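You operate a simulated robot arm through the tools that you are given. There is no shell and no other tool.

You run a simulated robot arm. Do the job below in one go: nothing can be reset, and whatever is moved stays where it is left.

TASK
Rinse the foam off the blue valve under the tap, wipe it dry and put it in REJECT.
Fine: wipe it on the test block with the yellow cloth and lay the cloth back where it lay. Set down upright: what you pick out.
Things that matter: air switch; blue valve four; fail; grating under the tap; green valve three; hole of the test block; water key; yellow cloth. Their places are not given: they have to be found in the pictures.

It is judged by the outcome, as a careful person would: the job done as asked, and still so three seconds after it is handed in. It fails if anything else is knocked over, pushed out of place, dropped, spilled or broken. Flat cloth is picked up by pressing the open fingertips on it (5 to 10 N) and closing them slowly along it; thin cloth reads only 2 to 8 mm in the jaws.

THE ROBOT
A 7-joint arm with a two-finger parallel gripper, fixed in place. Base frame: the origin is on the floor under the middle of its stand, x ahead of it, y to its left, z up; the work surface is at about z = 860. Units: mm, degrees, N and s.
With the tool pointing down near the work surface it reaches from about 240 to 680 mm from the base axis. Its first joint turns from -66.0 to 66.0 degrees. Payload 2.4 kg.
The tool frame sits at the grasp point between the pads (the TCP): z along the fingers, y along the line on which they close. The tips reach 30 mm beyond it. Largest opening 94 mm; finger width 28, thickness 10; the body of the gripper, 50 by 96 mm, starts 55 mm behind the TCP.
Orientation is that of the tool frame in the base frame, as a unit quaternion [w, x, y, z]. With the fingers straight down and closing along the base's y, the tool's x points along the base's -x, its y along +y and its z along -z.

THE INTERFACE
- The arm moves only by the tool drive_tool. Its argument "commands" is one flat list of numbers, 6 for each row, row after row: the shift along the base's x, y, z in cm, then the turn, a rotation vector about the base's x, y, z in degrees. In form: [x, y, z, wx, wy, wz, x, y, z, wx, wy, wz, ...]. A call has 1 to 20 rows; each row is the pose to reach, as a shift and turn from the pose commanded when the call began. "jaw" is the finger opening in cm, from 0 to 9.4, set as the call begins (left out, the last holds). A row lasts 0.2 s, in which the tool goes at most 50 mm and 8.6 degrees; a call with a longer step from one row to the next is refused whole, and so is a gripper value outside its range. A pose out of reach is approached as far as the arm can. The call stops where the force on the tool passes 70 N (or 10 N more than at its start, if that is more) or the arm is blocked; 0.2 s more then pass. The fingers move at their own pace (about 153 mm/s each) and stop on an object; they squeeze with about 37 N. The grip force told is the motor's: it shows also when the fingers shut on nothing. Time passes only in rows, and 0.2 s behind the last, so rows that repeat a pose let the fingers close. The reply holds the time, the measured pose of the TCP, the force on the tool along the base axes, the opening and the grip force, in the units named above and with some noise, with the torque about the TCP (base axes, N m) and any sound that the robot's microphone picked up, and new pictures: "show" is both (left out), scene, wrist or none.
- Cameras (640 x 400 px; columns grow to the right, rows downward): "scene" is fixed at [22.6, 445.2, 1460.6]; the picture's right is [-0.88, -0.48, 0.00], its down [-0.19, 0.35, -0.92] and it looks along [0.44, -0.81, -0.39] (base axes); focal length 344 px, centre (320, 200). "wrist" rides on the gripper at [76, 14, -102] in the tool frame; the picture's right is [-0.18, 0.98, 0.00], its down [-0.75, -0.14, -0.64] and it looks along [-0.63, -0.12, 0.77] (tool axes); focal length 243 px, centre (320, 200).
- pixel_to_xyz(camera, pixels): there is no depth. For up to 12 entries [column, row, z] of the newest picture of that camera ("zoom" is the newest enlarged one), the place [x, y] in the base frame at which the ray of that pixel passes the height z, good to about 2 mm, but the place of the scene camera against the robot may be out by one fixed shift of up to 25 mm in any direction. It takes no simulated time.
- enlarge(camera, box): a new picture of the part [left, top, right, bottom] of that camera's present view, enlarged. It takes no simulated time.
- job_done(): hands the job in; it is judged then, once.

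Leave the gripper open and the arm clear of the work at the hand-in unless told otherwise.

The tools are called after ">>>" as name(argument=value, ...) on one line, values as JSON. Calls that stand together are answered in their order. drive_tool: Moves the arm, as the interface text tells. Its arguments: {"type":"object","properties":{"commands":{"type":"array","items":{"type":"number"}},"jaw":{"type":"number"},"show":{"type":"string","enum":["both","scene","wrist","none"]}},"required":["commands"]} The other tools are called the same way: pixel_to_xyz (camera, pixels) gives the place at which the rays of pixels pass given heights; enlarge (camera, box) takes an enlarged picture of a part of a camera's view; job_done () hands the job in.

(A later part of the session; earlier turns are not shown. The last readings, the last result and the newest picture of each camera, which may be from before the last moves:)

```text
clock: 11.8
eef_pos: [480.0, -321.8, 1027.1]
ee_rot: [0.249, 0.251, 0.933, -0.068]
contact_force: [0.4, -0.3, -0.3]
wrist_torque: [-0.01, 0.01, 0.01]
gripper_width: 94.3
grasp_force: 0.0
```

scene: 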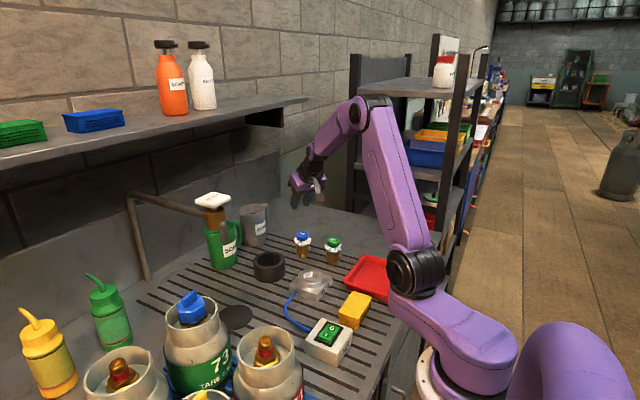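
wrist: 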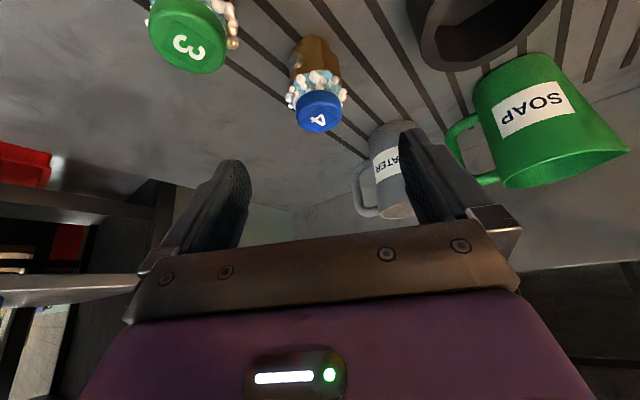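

I advance so only the finger ends reach the cap, then check alignment before closing.

>>> drive_tool(commands=[0.8, -0.5, -1.6, 0, 0, 0, 1.6, -1.0, -3.2, 0, 0, 0, 2.4, -1.5, -4.8, 0, 0, 0, 3.1, -1.9, -6.3, 0, 0, 0, 3.9, -2.3, -7.7, 0, 0, 0, 3.9, -2.3, -7.7, 0, 0, 0], show="both")

>>> enlarge(camera="wrist", box=[220, 80, 440, 240])

>>> enlarge(camera="scene", box=[270, 200, 350, 270])

```text
clock: 13.2
eef_pos: [517.1, -345.1, 950.0]
ee_rot: [0.25, 0.25, 0.933, -0.066]
contact_force: [0.2, 0.2, -0.7]
wrist_torque: [0.01, -0.02, -0.01]
gripper_width: 94.1
grasp_force: 0.1
```

scene: 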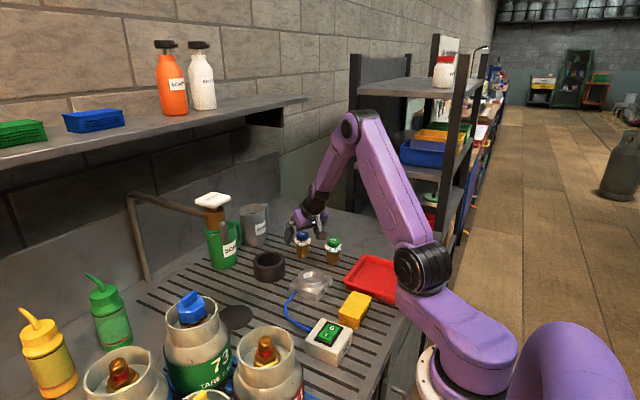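
wrist: 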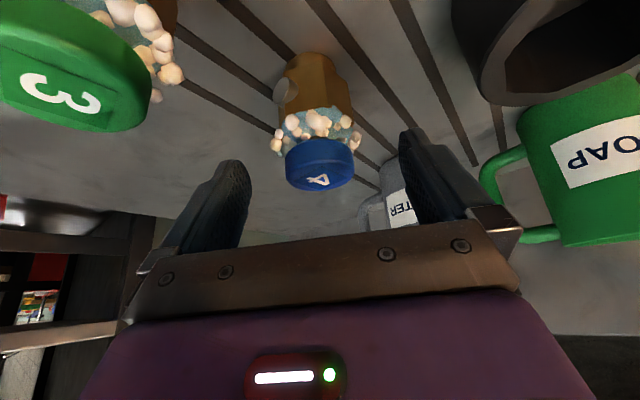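

```text
2.50 times, centred on (330, 160) of wrist
```

zoom: 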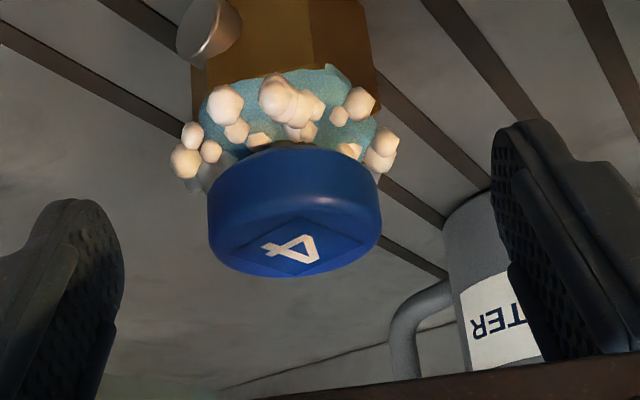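

```text
5.71 times, centred on (310, 235) of scene
```

zoom: 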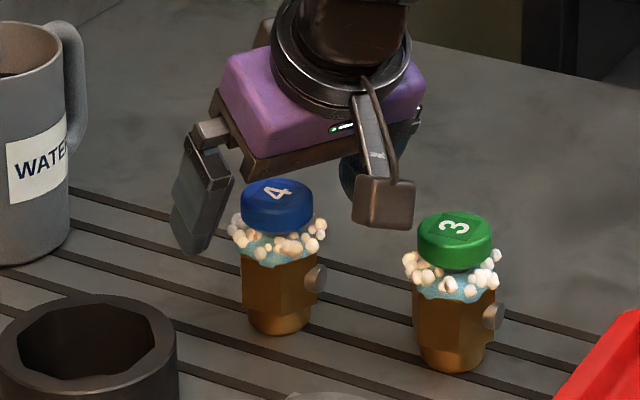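

Fingertips line up with the middle of the cap and stay off the foam. I close on the cap.

>>> drive_tool(commands=[0, 0, 0, 0, 0, 0, 0, 0, 0, 0, 0, 0, 0, 0, 0, 0, 0, 0, 0, 0, 0, 0, 0, 0], jaw=3.0, show="wrist")

>>> enlarge(camera="scene", box=[270, 200, 350, 270])

```text
clock: 14.2
eef_pos: [518.6, -345.9, 950.7]
ee_rot: [0.25, 0.251, 0.933, -0.067]
contact_force: [0.8, -0.3, 0.8]
wrist_torque: [-0.03, -0.05, 0.0]
gripper_width: 38.5
grasp_force: 36.4
```

wrist: 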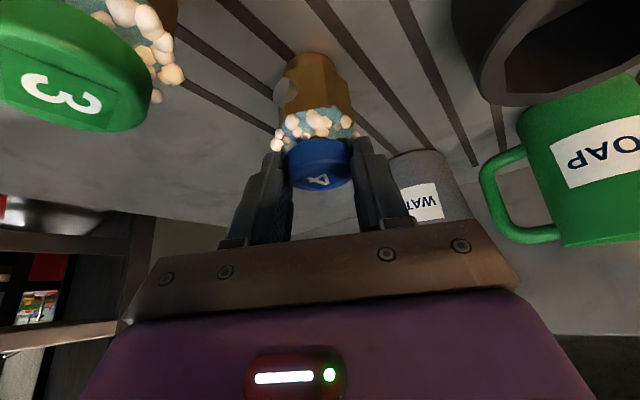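

```text
5.71 times, centred on (310, 235) of scene
```

zoom: 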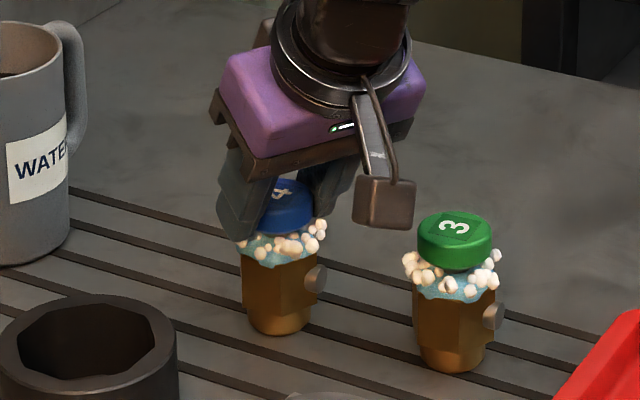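

Now 38.5 mm — this is the cap itself (before, 42.8 was the foam). I lift slowly by 1.5 cm and check the hold.

>>> drive_tool(commands=[0, 0, 0.2, 0, 0, 0, 0, 0, 0.5, 0, 0, 0, 0, 0, 1.0, 0, 0, 0, 0, 0, 1.5, 0, 0, 0, 0, 0, 1.5, 0, 0, 0], show="wrist")

>>> enlarge(camera="scene", box=[270, 200, 350, 270])

```text
clock: 15.4
eef_pos: [517.7, -345.1, 965.7]
ee_rot: [0.25, 0.249, 0.933, -0.067]
contact_force: [-0.2, 0.3, -2.3]
wrist_torque: [0.01, -0.01, 0.01]
gripper_width: 38.4
grasp_force: 37.5
```

wrist: 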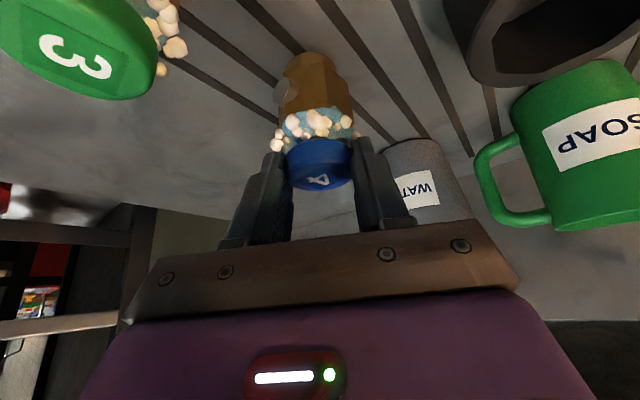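

```text
5.71 times, centred on (310, 235) of scene
```

zoom: 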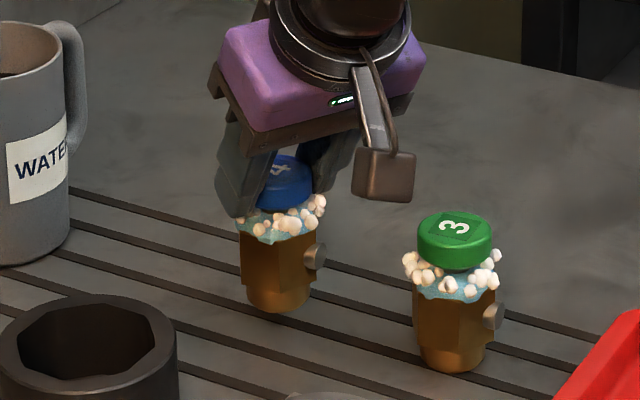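

The valve hangs securely (about 2.3 N). I raise it and carry it toward the tap's front side at about (400,-28), turning the yaw back to 0 on the way.

>>> drive_tool(commands=[0, 0, 2, 0, 0, 0, 0, 0, 5, 0, 0, 0, 0, 0, 8, 0, 0, 0, 0, 0, 9.5, 0, 0, 0, -1.2, 3.2, 9.5, 0, 0, 3, -2.4, 6.4, 9.5, 0, 0, 6, -3.6, 9.6, 9.5, 0, 0, 9, -4.8, 12.8, 9.5, 0, 0, 12, -6, 16, 9.5, 0, 0, 15, -7.2, 19.2, 9.5, 0, 0, 18, -8.4, 22.4, 9.5, 0, 0, 21, -9.6, 25.6, 9.5, 0, 0, 24, -10.8, 28.8, 9.5, 0, 0, 27, -11.7, 31.7, 9.5, 0, 0, 30, -11.7, 31.7, 9.5, 0, 0, 30], show="both")

```text
clock: 18.6
eef_pos: [403.0, -28.4, 1062.0]
ee_rot: [0.259, 0.0, 0.966, 0.0]
contact_force: [-0.1, 0.5, -2.6]
wrist_torque: [-0.01, 0.01, 0.01]
gripper_width: 38.3
grasp_force: 37.0
```

scene: 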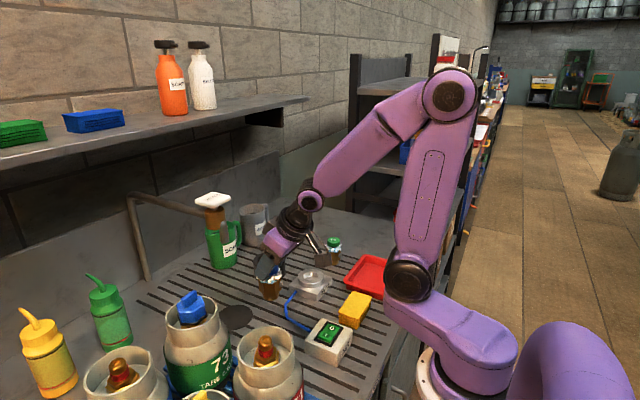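
wrist: 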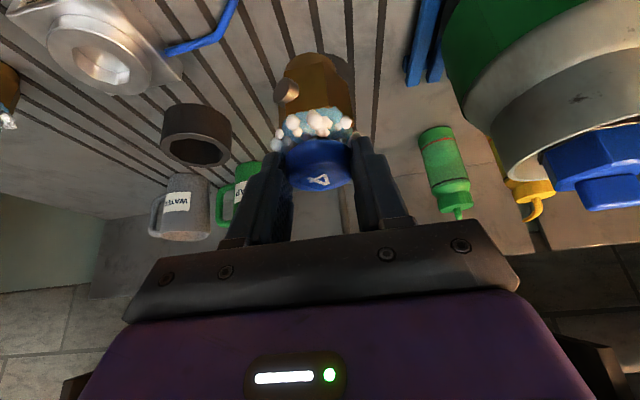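

Valve hangs steady. I lower to TCP z≈966 in front of the tap and then move forward under the spout, valve bottom ~15 mm above the disc.

>>> drive_tool(commands=[0, 0, -3.2, 0, 0, 0, 0, 0, -6.4, 0, 0, 0, 0, 0, -9.6, 0, 0, 0, 2.5, 0, -9.6, 0, 0, 0, 5, 0, -9.6, 0, 0, 0, 7.5, 0, -9.6, 0, 0, 0, 7.5, 0, -9.6, 0, 0, 0], show="both")

>>> enlarge(camera="scene", box=[180, 180, 320, 340])

>>> enlarge(camera="wrist", box=[220, 0, 460, 240])

```text
clock: 20.2
eef_pos: [474.3, -28.1, 963.2]
ee_rot: [0.258, 0.001, 0.966, 0.0]
contact_force: [1.1, -0.2, -2.3]
wrist_torque: [0.01, 0.01, 0.02]
gripper_width: 38.3
grasp_force: 36.9
out of reach, approached as far as the arm can: row 2
```

scene: 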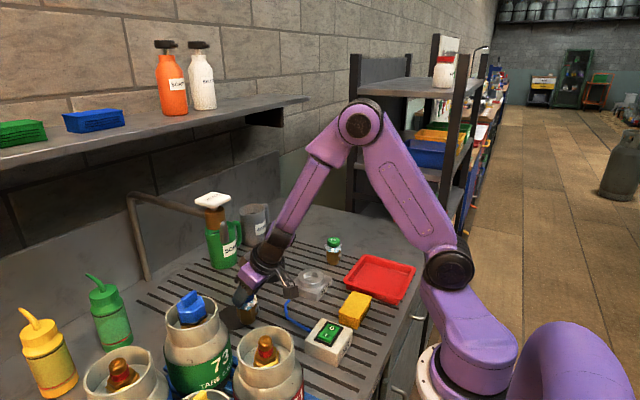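
wrist: 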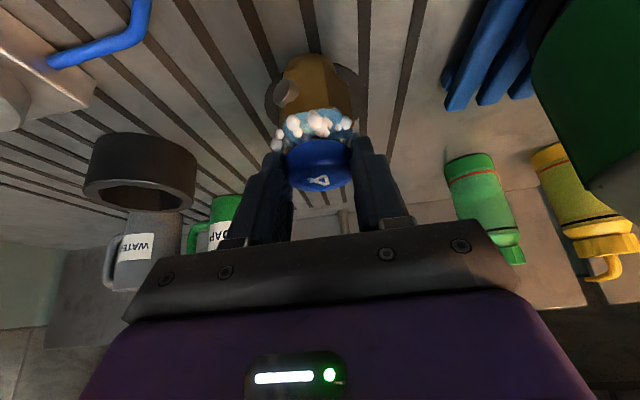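

```text
2.50 times, centred on (250, 260) of scene
```

zoom: 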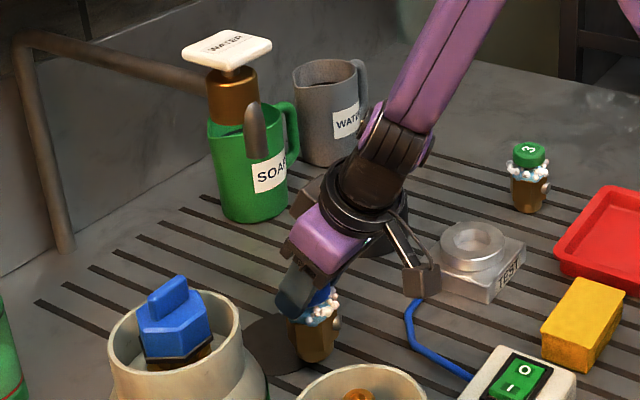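

```text
1.67 times, centred on (340, 120) of wrist
```

zoom: 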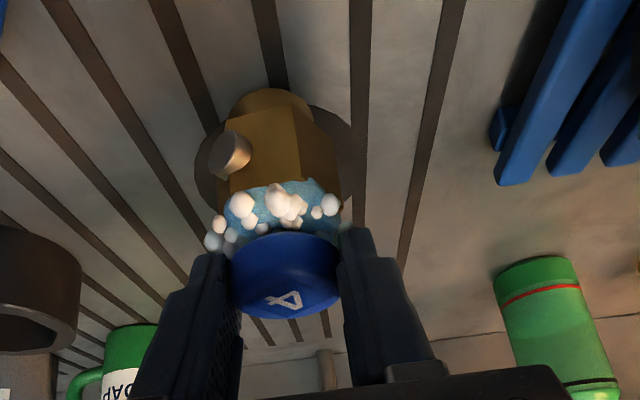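

The dark disc is right behind the valve and laterally centred. I move forward ~4 cm more so the valve is over the disc under the spout.

>>> drive_tool(commands=[1.4, 0, 0, 0, 0, 0, 2.8, 0, 0, 0, 0, 0, 4.0, 0, 0, 0, 0, 0, 4.0, 0, 0, 0, 0, 0], show="both")

>>> enlarge(camera="scene", box=[180, 180, 320, 340])

>>> enlarge(camera="wrist", box=[220, 0, 460, 240])

```text
clock: 21.2
eef_pos: [514.9, -28.3, 963.1]
ee_rot: [0.259, -0.001, 0.966, 0.0]
contact_force: [-0.2, -0.1, -3.1]
wrist_torque: [-0.02, 0.0, -0.01]
gripper_width: 38.5
grasp_force: 36.5
```

scene: 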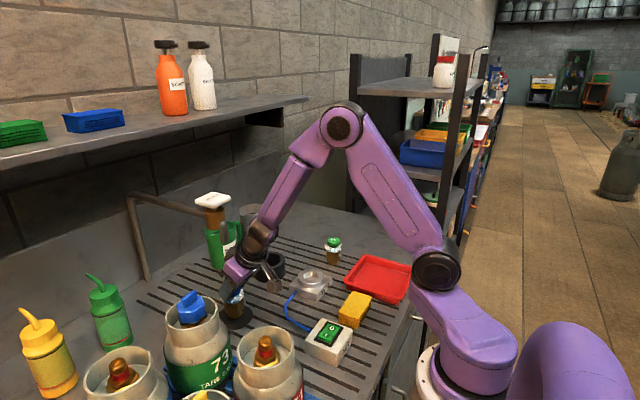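
wrist: 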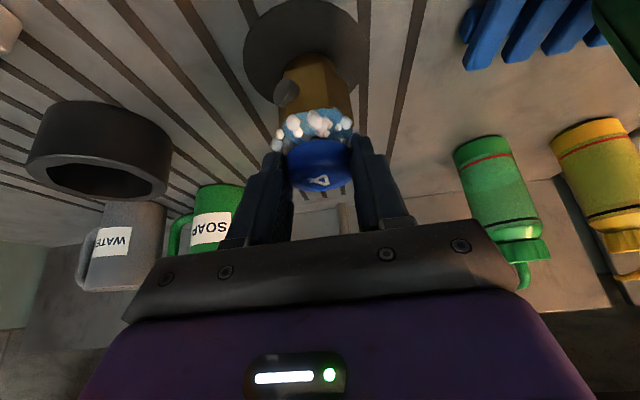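

```text
2.50 times, centred on (250, 260) of scene
```

zoom: 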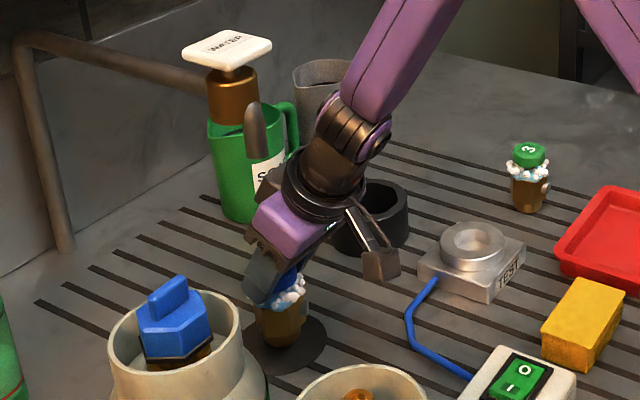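

```text
1.67 times, centred on (340, 120) of wrist
```

zoom: 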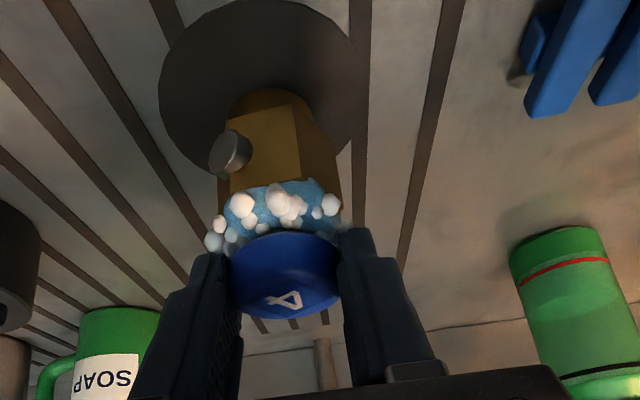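

I check where the disc centre lies with the wrist camera before lowering.

>>> pixel_to_xyz(camera="wrist", pixels=[[243, 55, 860], [369, 55, 860], [307, 2, 860], [300, 106, 860], [307, 53, 860]])

```text
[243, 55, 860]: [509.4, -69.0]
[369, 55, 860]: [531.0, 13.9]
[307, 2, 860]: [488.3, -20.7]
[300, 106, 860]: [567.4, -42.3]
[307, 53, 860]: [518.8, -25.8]
```

The disc is centred at (527,-28), radius ~42; the valve axis is at (526,-28). I lower ~1.3 cm slowly to set it down.

>>> drive_tool(commands=[0, 0, -0.5, 0, 0, 0, 0, 0, -0.9, 0, 0, 0, 0, 0, -1.1, 0, 0, 0, 0, 0, -1.2, 0, 0, 0, 0, 0, -1.2, 0, 0, 0], show="wrist")

>>> enlarge(camera="scene", box=[210, 250, 290, 330])

```text
clock: 22.4
eef_pos: [515.8, -28.0, 953.7]
ee_rot: [0.26, 0.001, 0.966, -0.001]
contact_force: [-0.1, -0.6, -3.7]
wrist_torque: [0.02, 0.03, 0.03]
gripper_width: 38.2
grasp_force: 37.1
```

wrist: 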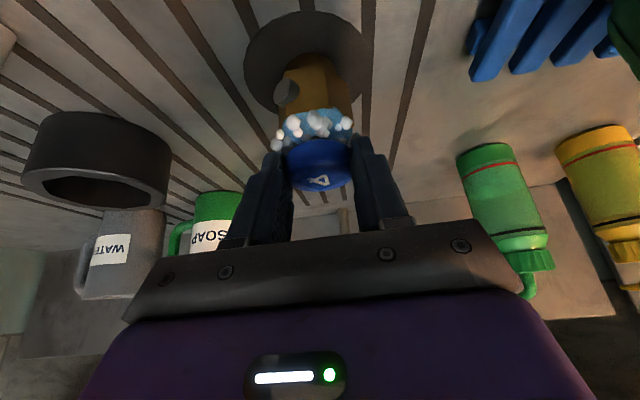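

```text
5.00 times, centred on (250, 290) of scene
```

zoom: 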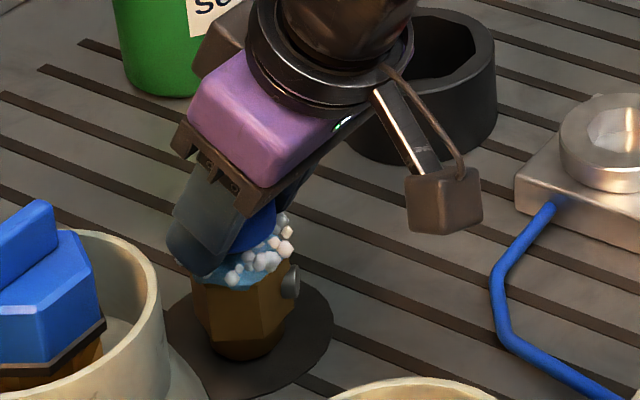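

Not touching yet (z force still -3.7). I lower a few mm more in small steps.

>>> drive_tool(commands=[0, 0, -0.1, 0, 0, 0, 0, 0, -0.2, 0, 0, 0, 0, 0, -0.3, 0, 0, 0, 0, 0, -0.3, 0, 0, 0], show="none")

```text
clock: 23.4
eef_pos: [516.0, -28.1, 949.5]
ee_rot: [0.26, 0.0, 0.966, -0.001]
contact_force: [-3.3, 0.1, 9.4]
wrist_torque: [0.06, 0.2, 0.1]
gripper_width: 38.1
grasp_force: 37.4
```

Contact: +9.4 N. I ease up 1 mm and open the jaws to leave the valve standing on the grating.

>>> drive_tool(commands=[0, 0, 0.08, 0, 0, 0, 0, 0, 0.08, 0, 0, 0], show="none")

>>> drive_tool(commands=[0, 0, 0, 0, 0, 0, 0, 0, 0, 0, 0, 0, 0, 0, 0, 0, 0, 0, 0, 0, 0, 0, 0, 0], jaw=9.4, show="both")

>>> enlarge(camera="scene", box=[210, 250, 290, 330])

```text
clock: 24.0
eef_pos: [515.2, -28.1, 950.5]
ee_rot: [0.259, 0.0, 0.966, 0.0]
contact_force: [0.4, 0.8, -0.4]
wrist_torque: [0.07, -0.07, 0.03]
gripper_width: 38.5
grasp_force: 37.6
```

```text
clock: 25.0
eef_pos: [514.8, -28.2, 951.8]
ee_rot: [0.259, 0.0, 0.966, -0.001]
contact_force: [-0.3, 0.1, 0.1]
wrist_torque: [0.0, -0.02, -0.01]
gripper_width: 94.0
grasp_force: 0.1
```

scene: 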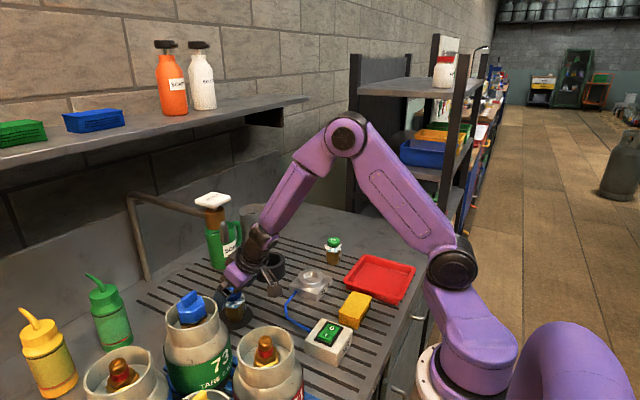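
wrist: 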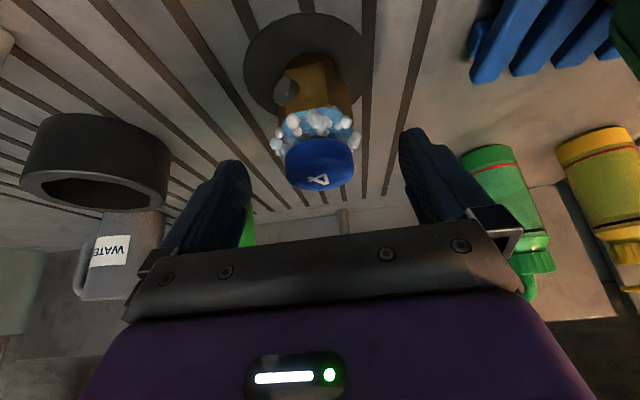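

```text
5.00 times, centred on (250, 290) of scene
```

zoom: 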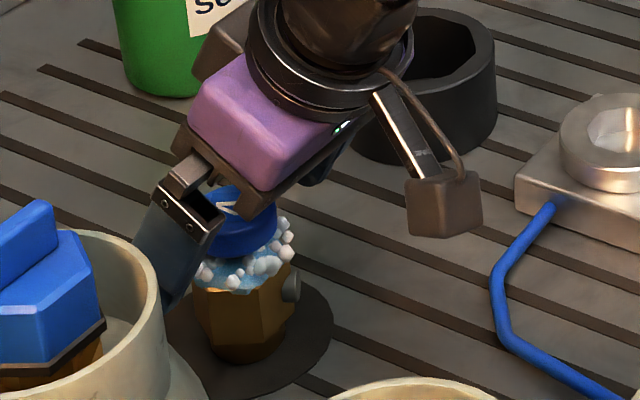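

The valve stands upright under the spout. I back out along the tool axis and then rise in front of the tap with more tilt to get a level view of the water key.

>>> drive_tool(commands=[-1.5, 0, 2.6, 0, 0, 0, -3, 0, 5.2, 0, 0, 0, -4.5, 0, 7.8, 0, 0, 0, -7, 0, 10.5, 0, 0, 0, -9.5, 0, 13.5, 0, -5, 0, -11.5, 0, 17, 0, -10, 0, -13.5, 0, 20, 0, -15, 0, -13.5, 0, 20, 0, -15, 0], show="both")

```text
clock: 26.8
eef_pos: [380.0, -27.9, 1149.8]
ee_rot: [0.383, 0.0, 0.924, 0.0]
contact_force: [0.2, -0.5, -0.1]
wrist_torque: [0.03, -0.01, 0.01]
gripper_width: 94.1
grasp_force: 0.0
```

scene: 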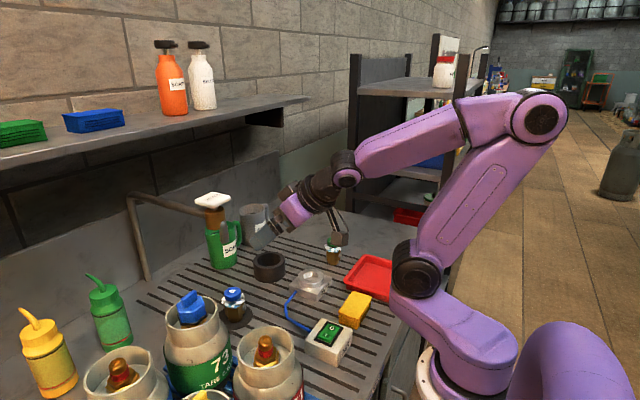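
wrist: 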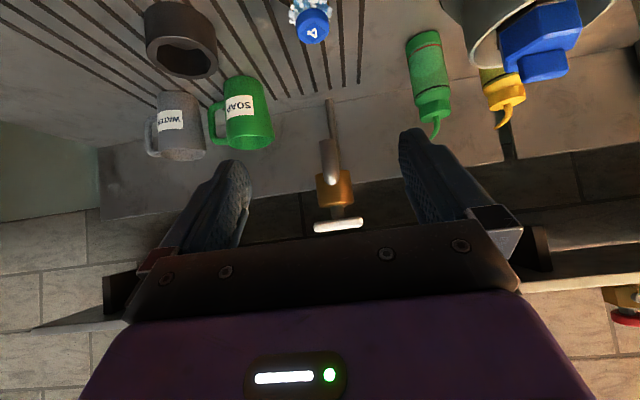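

>>> enlarge(camera="wrist", box=[270, 0, 410, 250])

>>> enlarge(camera="wrist", box=[295, 120, 385, 245])

>>> enlarge(camera="scene", box=[180, 180, 260, 340])

>>> pixel_to_xyz(camera="wrist", pixels=[[338, 224, 1180], [338, 224, 1170], [338, 224, 1160], [329, 142, 1070], [329, 142, 1080], [313, 26, 936]])

```text
1.60 times, centred on (340, 125) of wrist
```

zoom: 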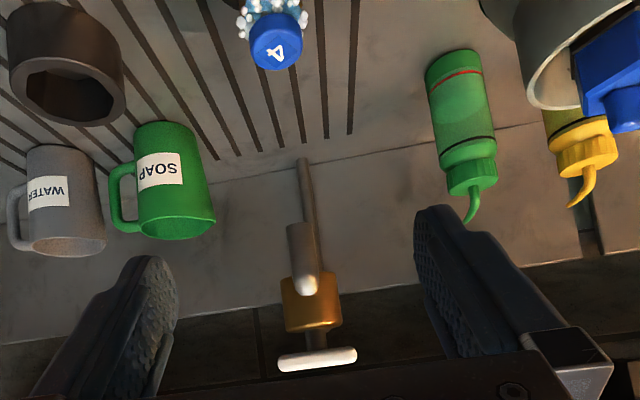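

```text
3.20 times, centred on (340, 182) of wrist
```

zoom: 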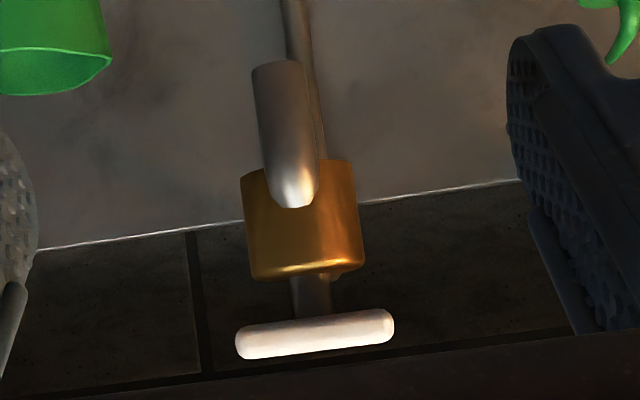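

```text
2.50 times, centred on (220, 260) of scene
```

zoom: 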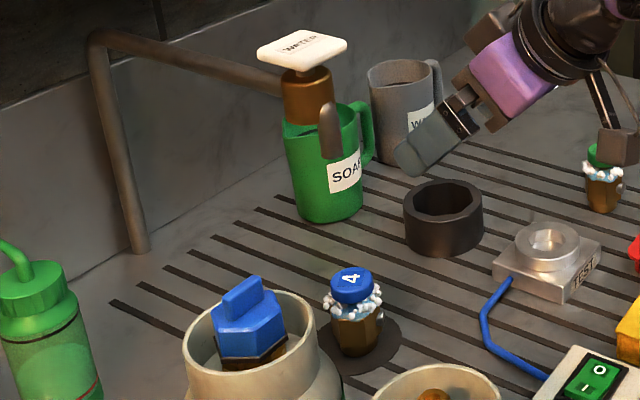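

```text
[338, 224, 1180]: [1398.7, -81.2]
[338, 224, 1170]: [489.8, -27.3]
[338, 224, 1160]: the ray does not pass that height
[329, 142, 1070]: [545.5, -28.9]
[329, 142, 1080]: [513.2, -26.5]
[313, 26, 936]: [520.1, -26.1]
```

The key plate is seen edge-on at row 224: its height is about 1165–1176, centre near (551,-29); the spout tip is at (529,-28,~1075). I check the shelf edge position so the wrist won't touch it when pressing from above.

>>> enlarge(camera="wrist", box=[500, 180, 640, 330])

>>> enlarge(camera="wrist", box=[0, 230, 160, 350])

>>> pixel_to_xyz(camera="wrist", pixels=[[600, 283, 1280], [600, 283, 1300], [600, 283, 1320], [80, 318, 1280], [80, 318, 1300], [80, 318, 1320]])

```text
2.67 times, centred on (570, 255) of wrist
```

zoom: 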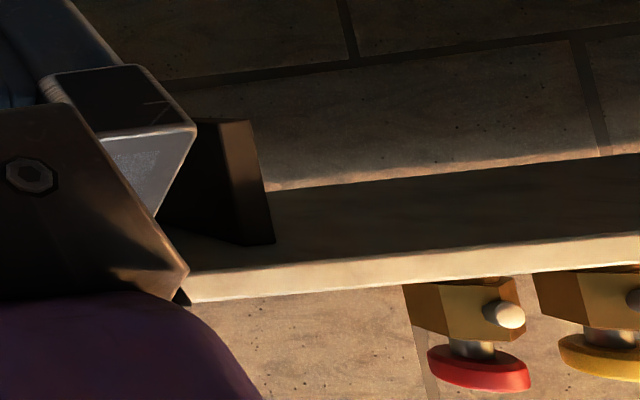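

```text
3.33 times, centred on (80, 290) of wrist
```

zoom: 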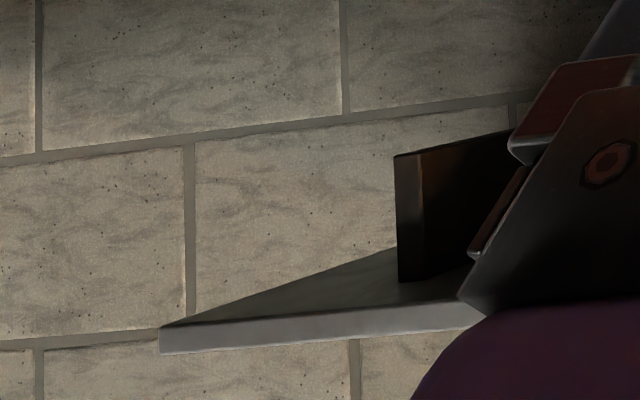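

```text
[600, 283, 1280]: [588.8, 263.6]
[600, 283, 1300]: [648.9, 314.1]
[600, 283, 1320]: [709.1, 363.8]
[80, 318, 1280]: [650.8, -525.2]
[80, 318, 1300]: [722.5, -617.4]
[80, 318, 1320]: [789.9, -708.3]
```

Shelf front edge is near x≈670, z≈1305, so pressing at x≈551 leaves room. I close the jaws, level the tool and rise in front of the tap.

>>> drive_tool(commands=[0.3, 0, 2.2, 0, 7.5, 0, 0.6, 0, 4.4, 0, 15, 0, 0.9, 0, 6.6, 0, 22.5, 0, 1.2, 0, 8.8, 0, 30, 0, 1.6, 0, 11, 0, 37.5, 0, 2, 0, 13, 0, 45, 0, 2, 0, 13, 0, 45, 0], jaw=0, show="both")

```text
clock: 28.4
eef_pos: [401.1, -28.3, 1281.1]
ee_rot: [-0.002, 0.0, 1.0, -0.001]
contact_force: [-0.7, -0.2, 0.6]
wrist_torque: [0.01, 0.02, 0.01]
gripper_width: 0.2
grasp_force: 32.8
```

scene: 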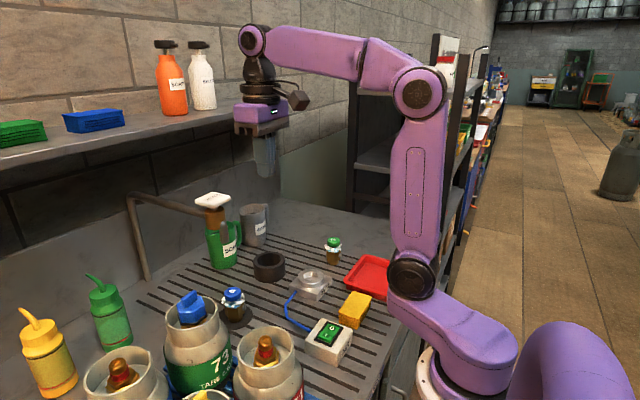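
wrist: 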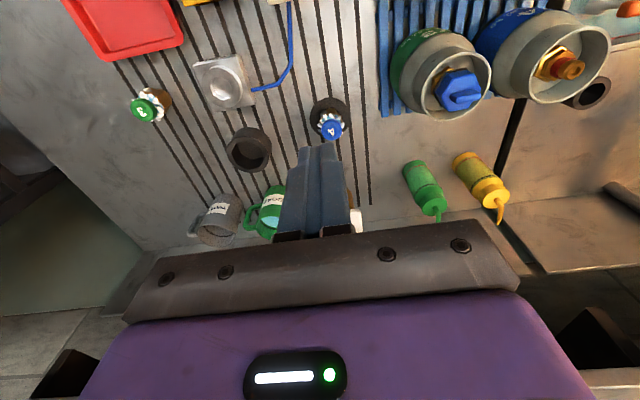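

Clear. I move forward over the key at z≈1280 in small rows.

>>> drive_tool(commands=[3, 0, 0, 0, 0, 0, 6, 0, 0, 0, 0, 0, 9, 0, 0, 0, 0, 0, 12, 0, 0, 0, 0, 0, 15, 0, 0, 0, 0, 0, 15, 0, 0, 0, 0, 0], show="both")

>>> enlarge(camera="scene", box=[170, 60, 290, 260])

```text
clock: 29.8
eef_pos: [550.3, -27.3, 1281.9]
ee_rot: [-0.002, 0.0, 1.0, 0.0]
contact_force: [0.4, -0.1, 0.2]
wrist_torque: [0.02, -0.01, 0.01]
gripper_width: 0.1
grasp_force: 32.8
```

scene: 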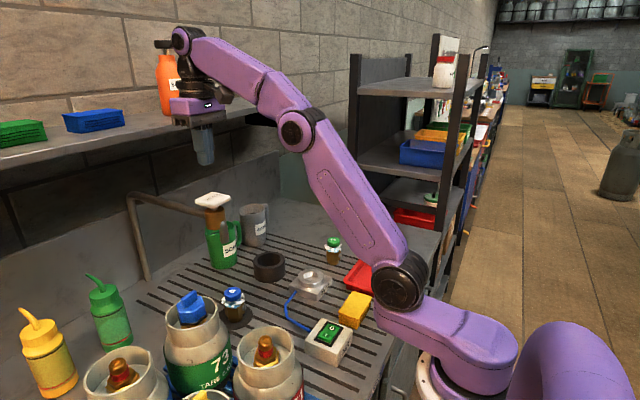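
wrist: 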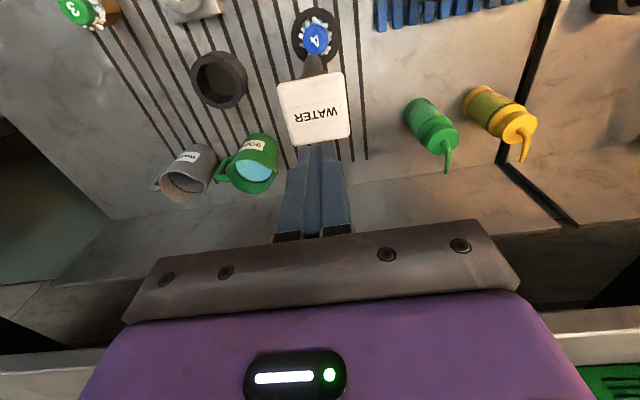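

```text
2.00 times, centred on (230, 160) of scene
```

zoom: 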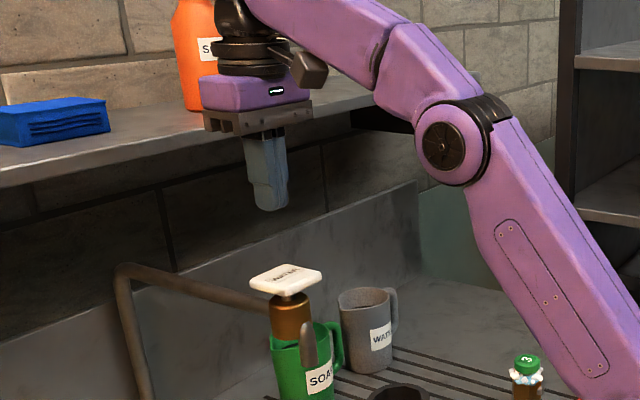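

The key plate is plainly visible at wrist (313,108). I compute its centre at z≈1176 and edges.

>>> pixel_to_xyz(camera="wrist", pixels=[[277, 84, 1176], [342, 72, 1176], [349, 135, 1176], [288, 146, 1176], [314, 109, 1176], [316, 39, 936]])

>>> enlarge(camera="wrist", box=[260, 0, 370, 165])

```text
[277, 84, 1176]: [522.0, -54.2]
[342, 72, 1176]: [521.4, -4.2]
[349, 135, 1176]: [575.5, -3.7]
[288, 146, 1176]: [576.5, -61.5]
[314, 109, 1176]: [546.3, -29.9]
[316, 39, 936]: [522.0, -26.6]
```

```text
2.42 times, centred on (315, 82) of wrist
```

zoom: 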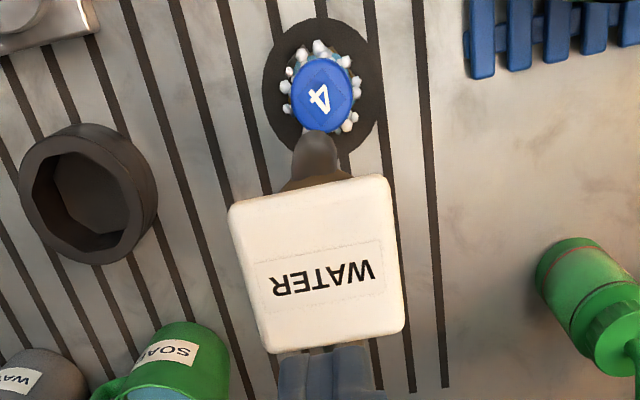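

Plate centre is (549,-30). I descend to ~10 mm above it first.

>>> drive_tool(commands=[0, -0.1, -2.2, 0, 0, 0, -0.1, -0.2, -4.4, 0, 0, 0, -0.1, -0.2, -6.4, 0, 0, 0, -0.1, -0.2, -6.4, 0, 0, 0], show="none")

>>> drive_tool(commands=[0, 0, -0.3, 0, 0, 0, 0, 0, -0.6, 0, 0, 0, 0, 0, -0.9, 0, 0, 0, 0, 0, -1.2, 0, 0, 0], show="both")

```text
clock: 30.8
eef_pos: [549.4, -28.4, 1216.3]
ee_rot: [-0.001, 0.0, 1.0, 0.0]
contact_force: [-0.2, -0.2, -0.9]
wrist_torque: [0.02, 0.01, 0.03]
gripper_width: 0.0
grasp_force: 32.9
```

```text
clock: 31.8
eef_pos: [549.7, -29.8, 1205.4]
ee_rot: [0.001, 0.001, 1.0, 0.0]
contact_force: [0.5, -1.4, 2.0]
wrist_torque: [-0.03, 0.0, 0.0]
gripper_width: 0.3
grasp_force: 33.7
```

scene: 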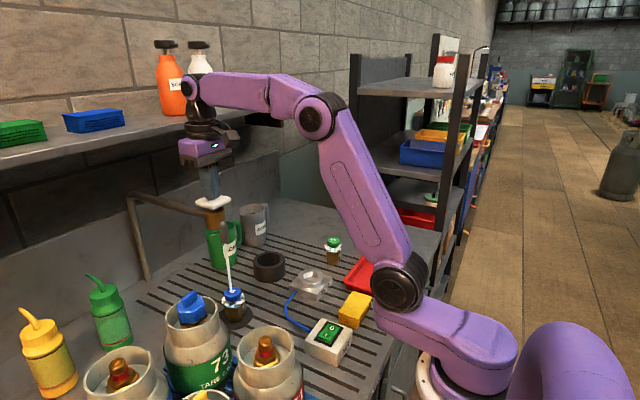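
wrist: 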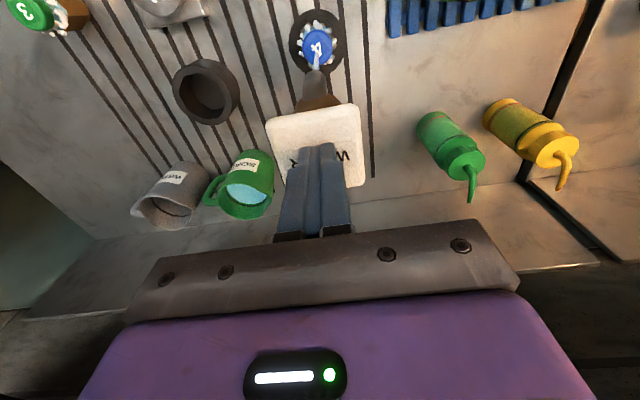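

Water is already running onto the valve with just 2 N. I hold here for a couple of seconds and look.

>>> drive_tool(commands=[0, 0, 0, 0, 0, 0, 0, 0, 0, 0, 0, 0, 0, 0, 0, 0, 0, 0, 0, 0, 0, 0, 0, 0, 0, 0, 0, 0, 0, 0, 0, 0, 0, 0, 0, 0, 0, 0, 0, 0, 0, 0, 0, 0, 0, 0, 0, 0, 0, 0, 0, 0, 0, 0, 0, 0, 0, 0, 0, 0], show="both")

>>> enlarge(camera="scene", box=[190, 190, 290, 340])

>>> enlarge(camera="wrist", box=[270, 0, 370, 100])

```text
clock: 34.0
eef_pos: [549.3, -28.7, 1205.5]
ee_rot: [0.0, 0.0, 1.0, 0.0]
contact_force: [0.8, -1.4, 2.0]
wrist_torque: [-0.01, 0.0, 0.03]
gripper_width: 0.0
grasp_force: 32.7
```

scene: 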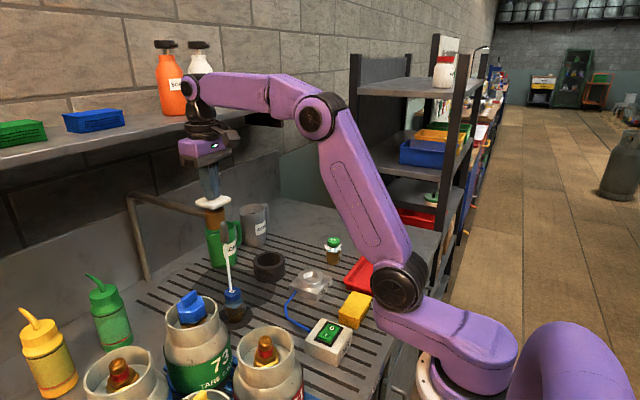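
wrist: 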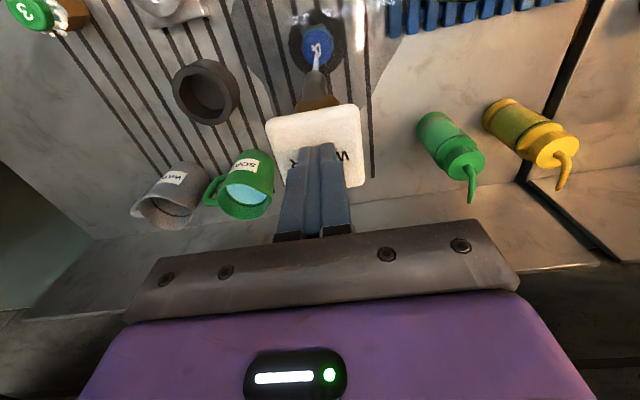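

```text
2.67 times, centred on (240, 265) of scene
```

zoom: 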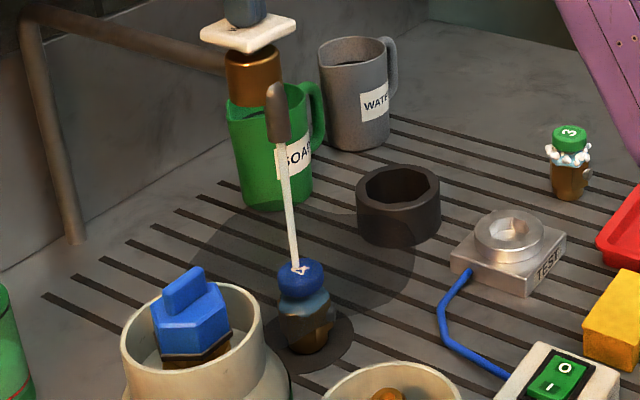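

```text
4.00 times, centred on (320, 50) of wrist
```

zoom: 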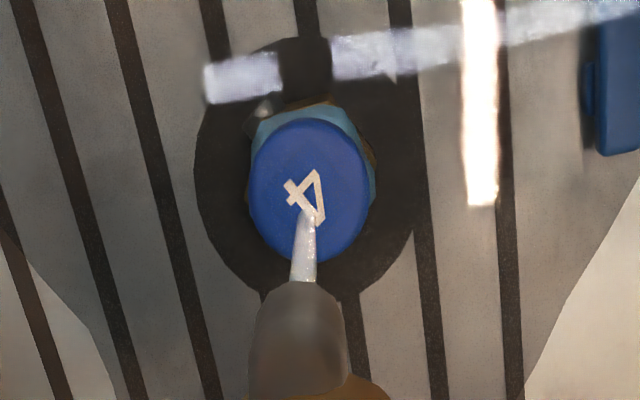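

Bubbles are gone, a bluish film seems to remain around the body. I hold the water ~2 s longer and look again.

>>> drive_tool(commands=[0, 0, 0, 0, 0, 0, 0, 0, 0, 0, 0, 0, 0, 0, 0, 0, 0, 0, 0, 0, 0, 0, 0, 0, 0, 0, 0, 0, 0, 0, 0, 0, 0, 0, 0, 0, 0, 0, 0, 0, 0, 0, 0, 0, 0, 0, 0, 0, 0, 0, 0, 0, 0, 0, 0, 0, 0, 0, 0, 0], show="scene")

>>> enlarge(camera="scene", box=[210, 270, 260, 330])

>>> enlarge(camera="wrist", box=[290, 10, 350, 80])

```text
clock: 36.2
eef_pos: [548.9, -29.5, 1205.4]
ee_rot: [0.0, 0.0, 1.0, 0.0]
contact_force: [-0.9, -0.9, 2.4]
wrist_torque: [-0.05, 0.03, -0.02]
gripper_width: 0.0
grasp_force: 33.1
```

scene: 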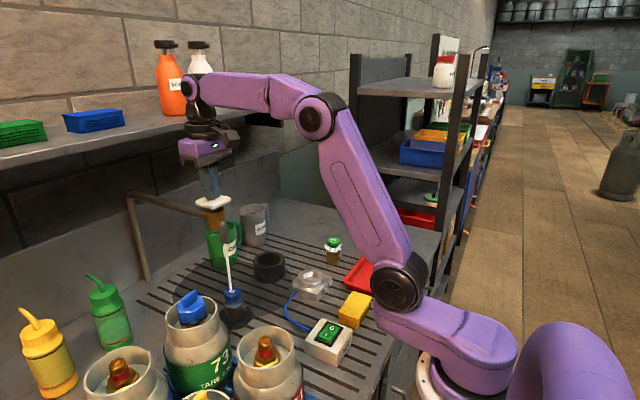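

```text
6.67 times, centred on (235, 300) of scene
```

zoom: 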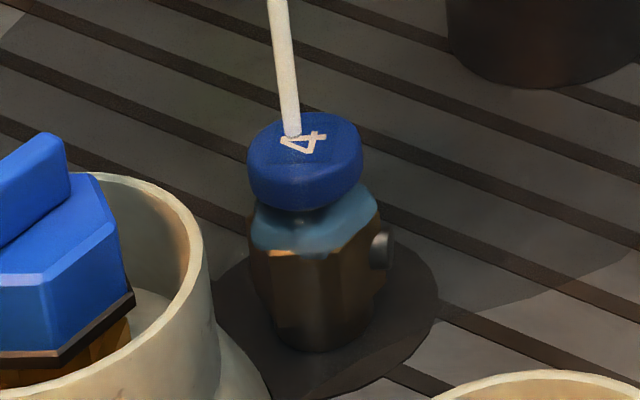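

```text
5.71 times, centred on (320, 45) of wrist
```

zoom: 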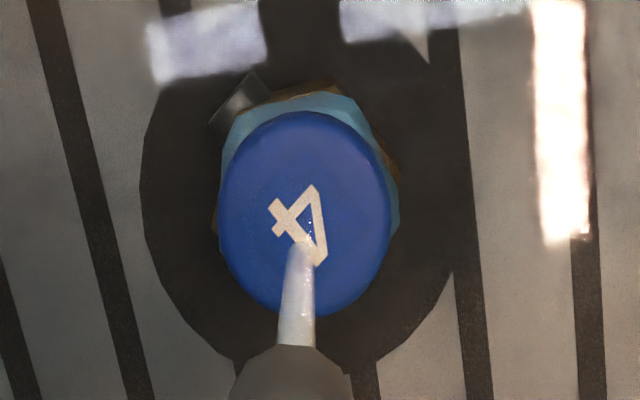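

A pale blue soap film still clings round the shoulder. I keep the water running 4 s more.

>>> drive_tool(commands=[0, 0, 0, 0, 0, 0, 0, 0, 0, 0, 0, 0, 0, 0, 0, 0, 0, 0, 0, 0, 0, 0, 0, 0, 0, 0, 0, 0, 0, 0, 0, 0, 0, 0, 0, 0, 0, 0, 0, 0, 0, 0, 0, 0, 0, 0, 0, 0, 0, 0, 0, 0, 0, 0, 0, 0, 0, 0, 0, 0, 0, 0, 0, 0, 0, 0, 0, 0, 0, 0, 0, 0, 0, 0, 0, 0, 0, 0, 0, 0, 0, 0, 0, 0, 0, 0, 0, 0, 0, 0, 0, 0, 0, 0, 0, 0, 0, 0, 0, 0, 0, 0, 0, 0, 0, 0, 0, 0, 0, 0, 0, 0, 0, 0, 0, 0, 0, 0, 0, 0], show="scene")

>>> enlarge(camera="scene", box=[210, 270, 260, 330])

>>> enlarge(camera="wrist", box=[290, 10, 350, 80])

```text
clock: 40.4
eef_pos: [549.9, -29.4, 1205.1]
ee_rot: [0.001, 0.0, 1.0, 0.001]
contact_force: [-0.7, 0.0, 1.2]
wrist_torque: [-0.02, 0.02, -0.01]
gripper_width: 0.0
grasp_force: 33.1
```

scene: 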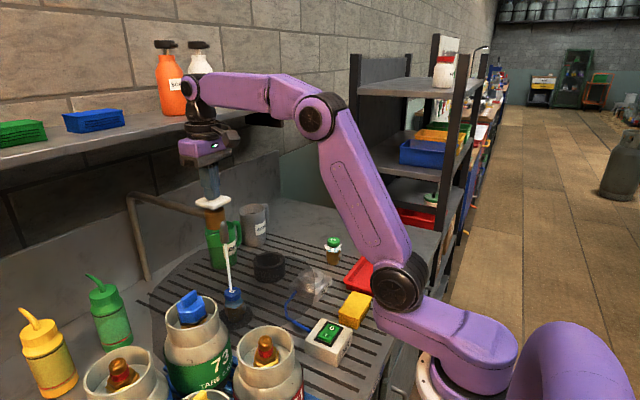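

```text
6.67 times, centred on (235, 300) of scene
```

zoom: 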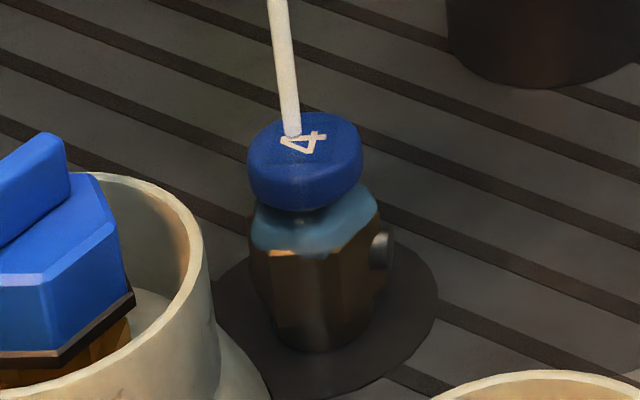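

```text
5.71 times, centred on (320, 45) of wrist
```

zoom: 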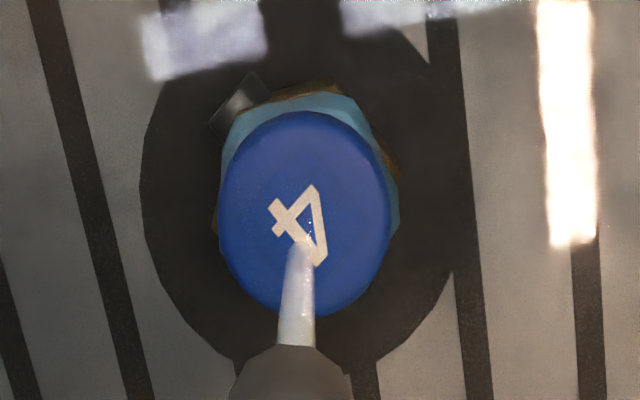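

The film doesn't change any more and the wet patch on the bench grows, so I release the key by lifting off, and then inspect the valve.

>>> drive_tool(commands=[0, 0, 1.5, 0, 0, 0, 0, 0, 4, 0, 0, 0, 0, 0, 7, 0, 0, 0, 0, 0, 8, 0, 0, 0, 0, 0, 8, 0, 0, 0], show="both")

>>> enlarge(camera="scene", box=[210, 270, 260, 330])

>>> enlarge(camera="wrist", box=[280, 0, 360, 90])

>>> enlarge(camera="scene", box=[180, 180, 420, 360])

```text
clock: 41.6
eef_pos: [550.6, -29.6, 1284.3]
ee_rot: [0.0, 0.0, 1.0, 0.0]
contact_force: [-0.9, 0.1, 0.2]
wrist_torque: [0.0, 0.03, -0.03]
gripper_width: 0.0
grasp_force: 32.8
```

scene: 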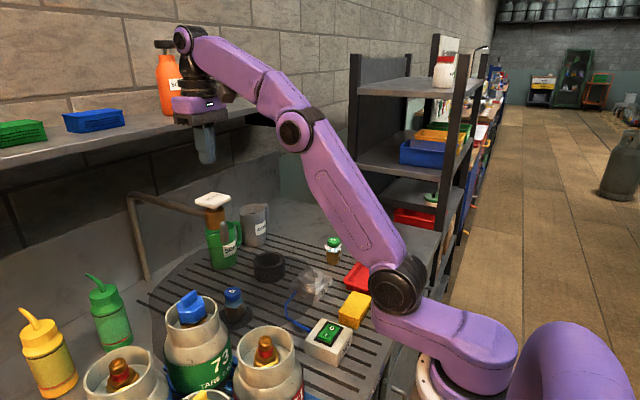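
wrist: 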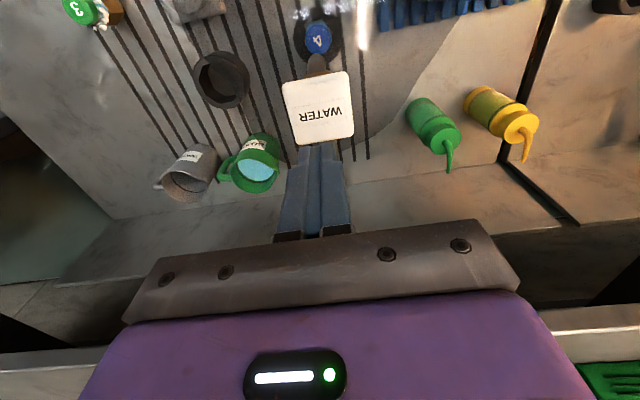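

```text
6.67 times, centred on (235, 300) of scene
```

zoom: 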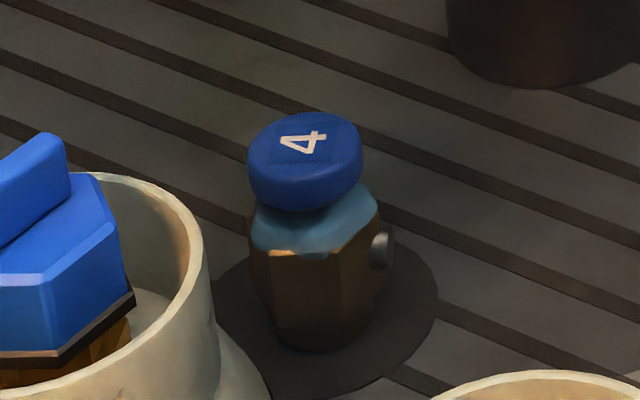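

```text
4.44 times, centred on (320, 45) of wrist
```

zoom: 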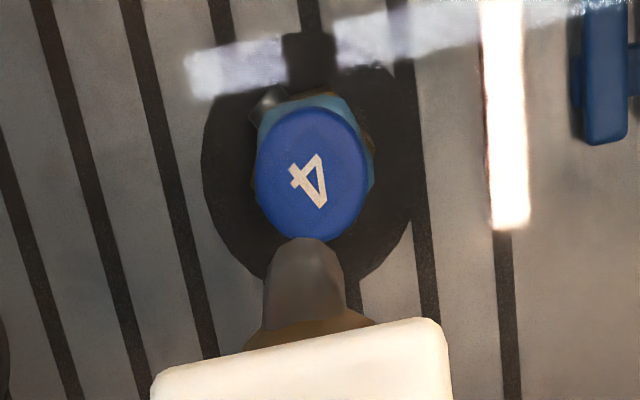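

```text
2.22 times, centred on (300, 270) of scene
```

zoom: 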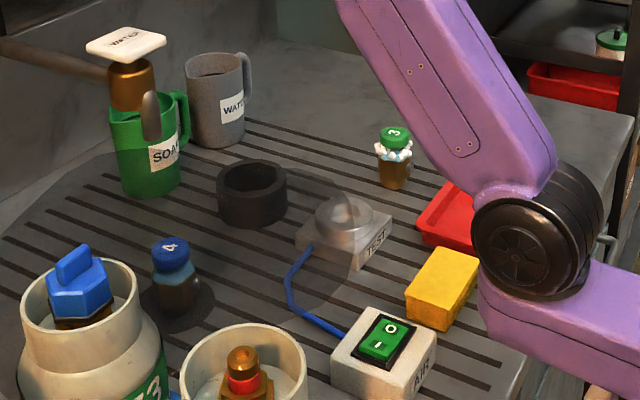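

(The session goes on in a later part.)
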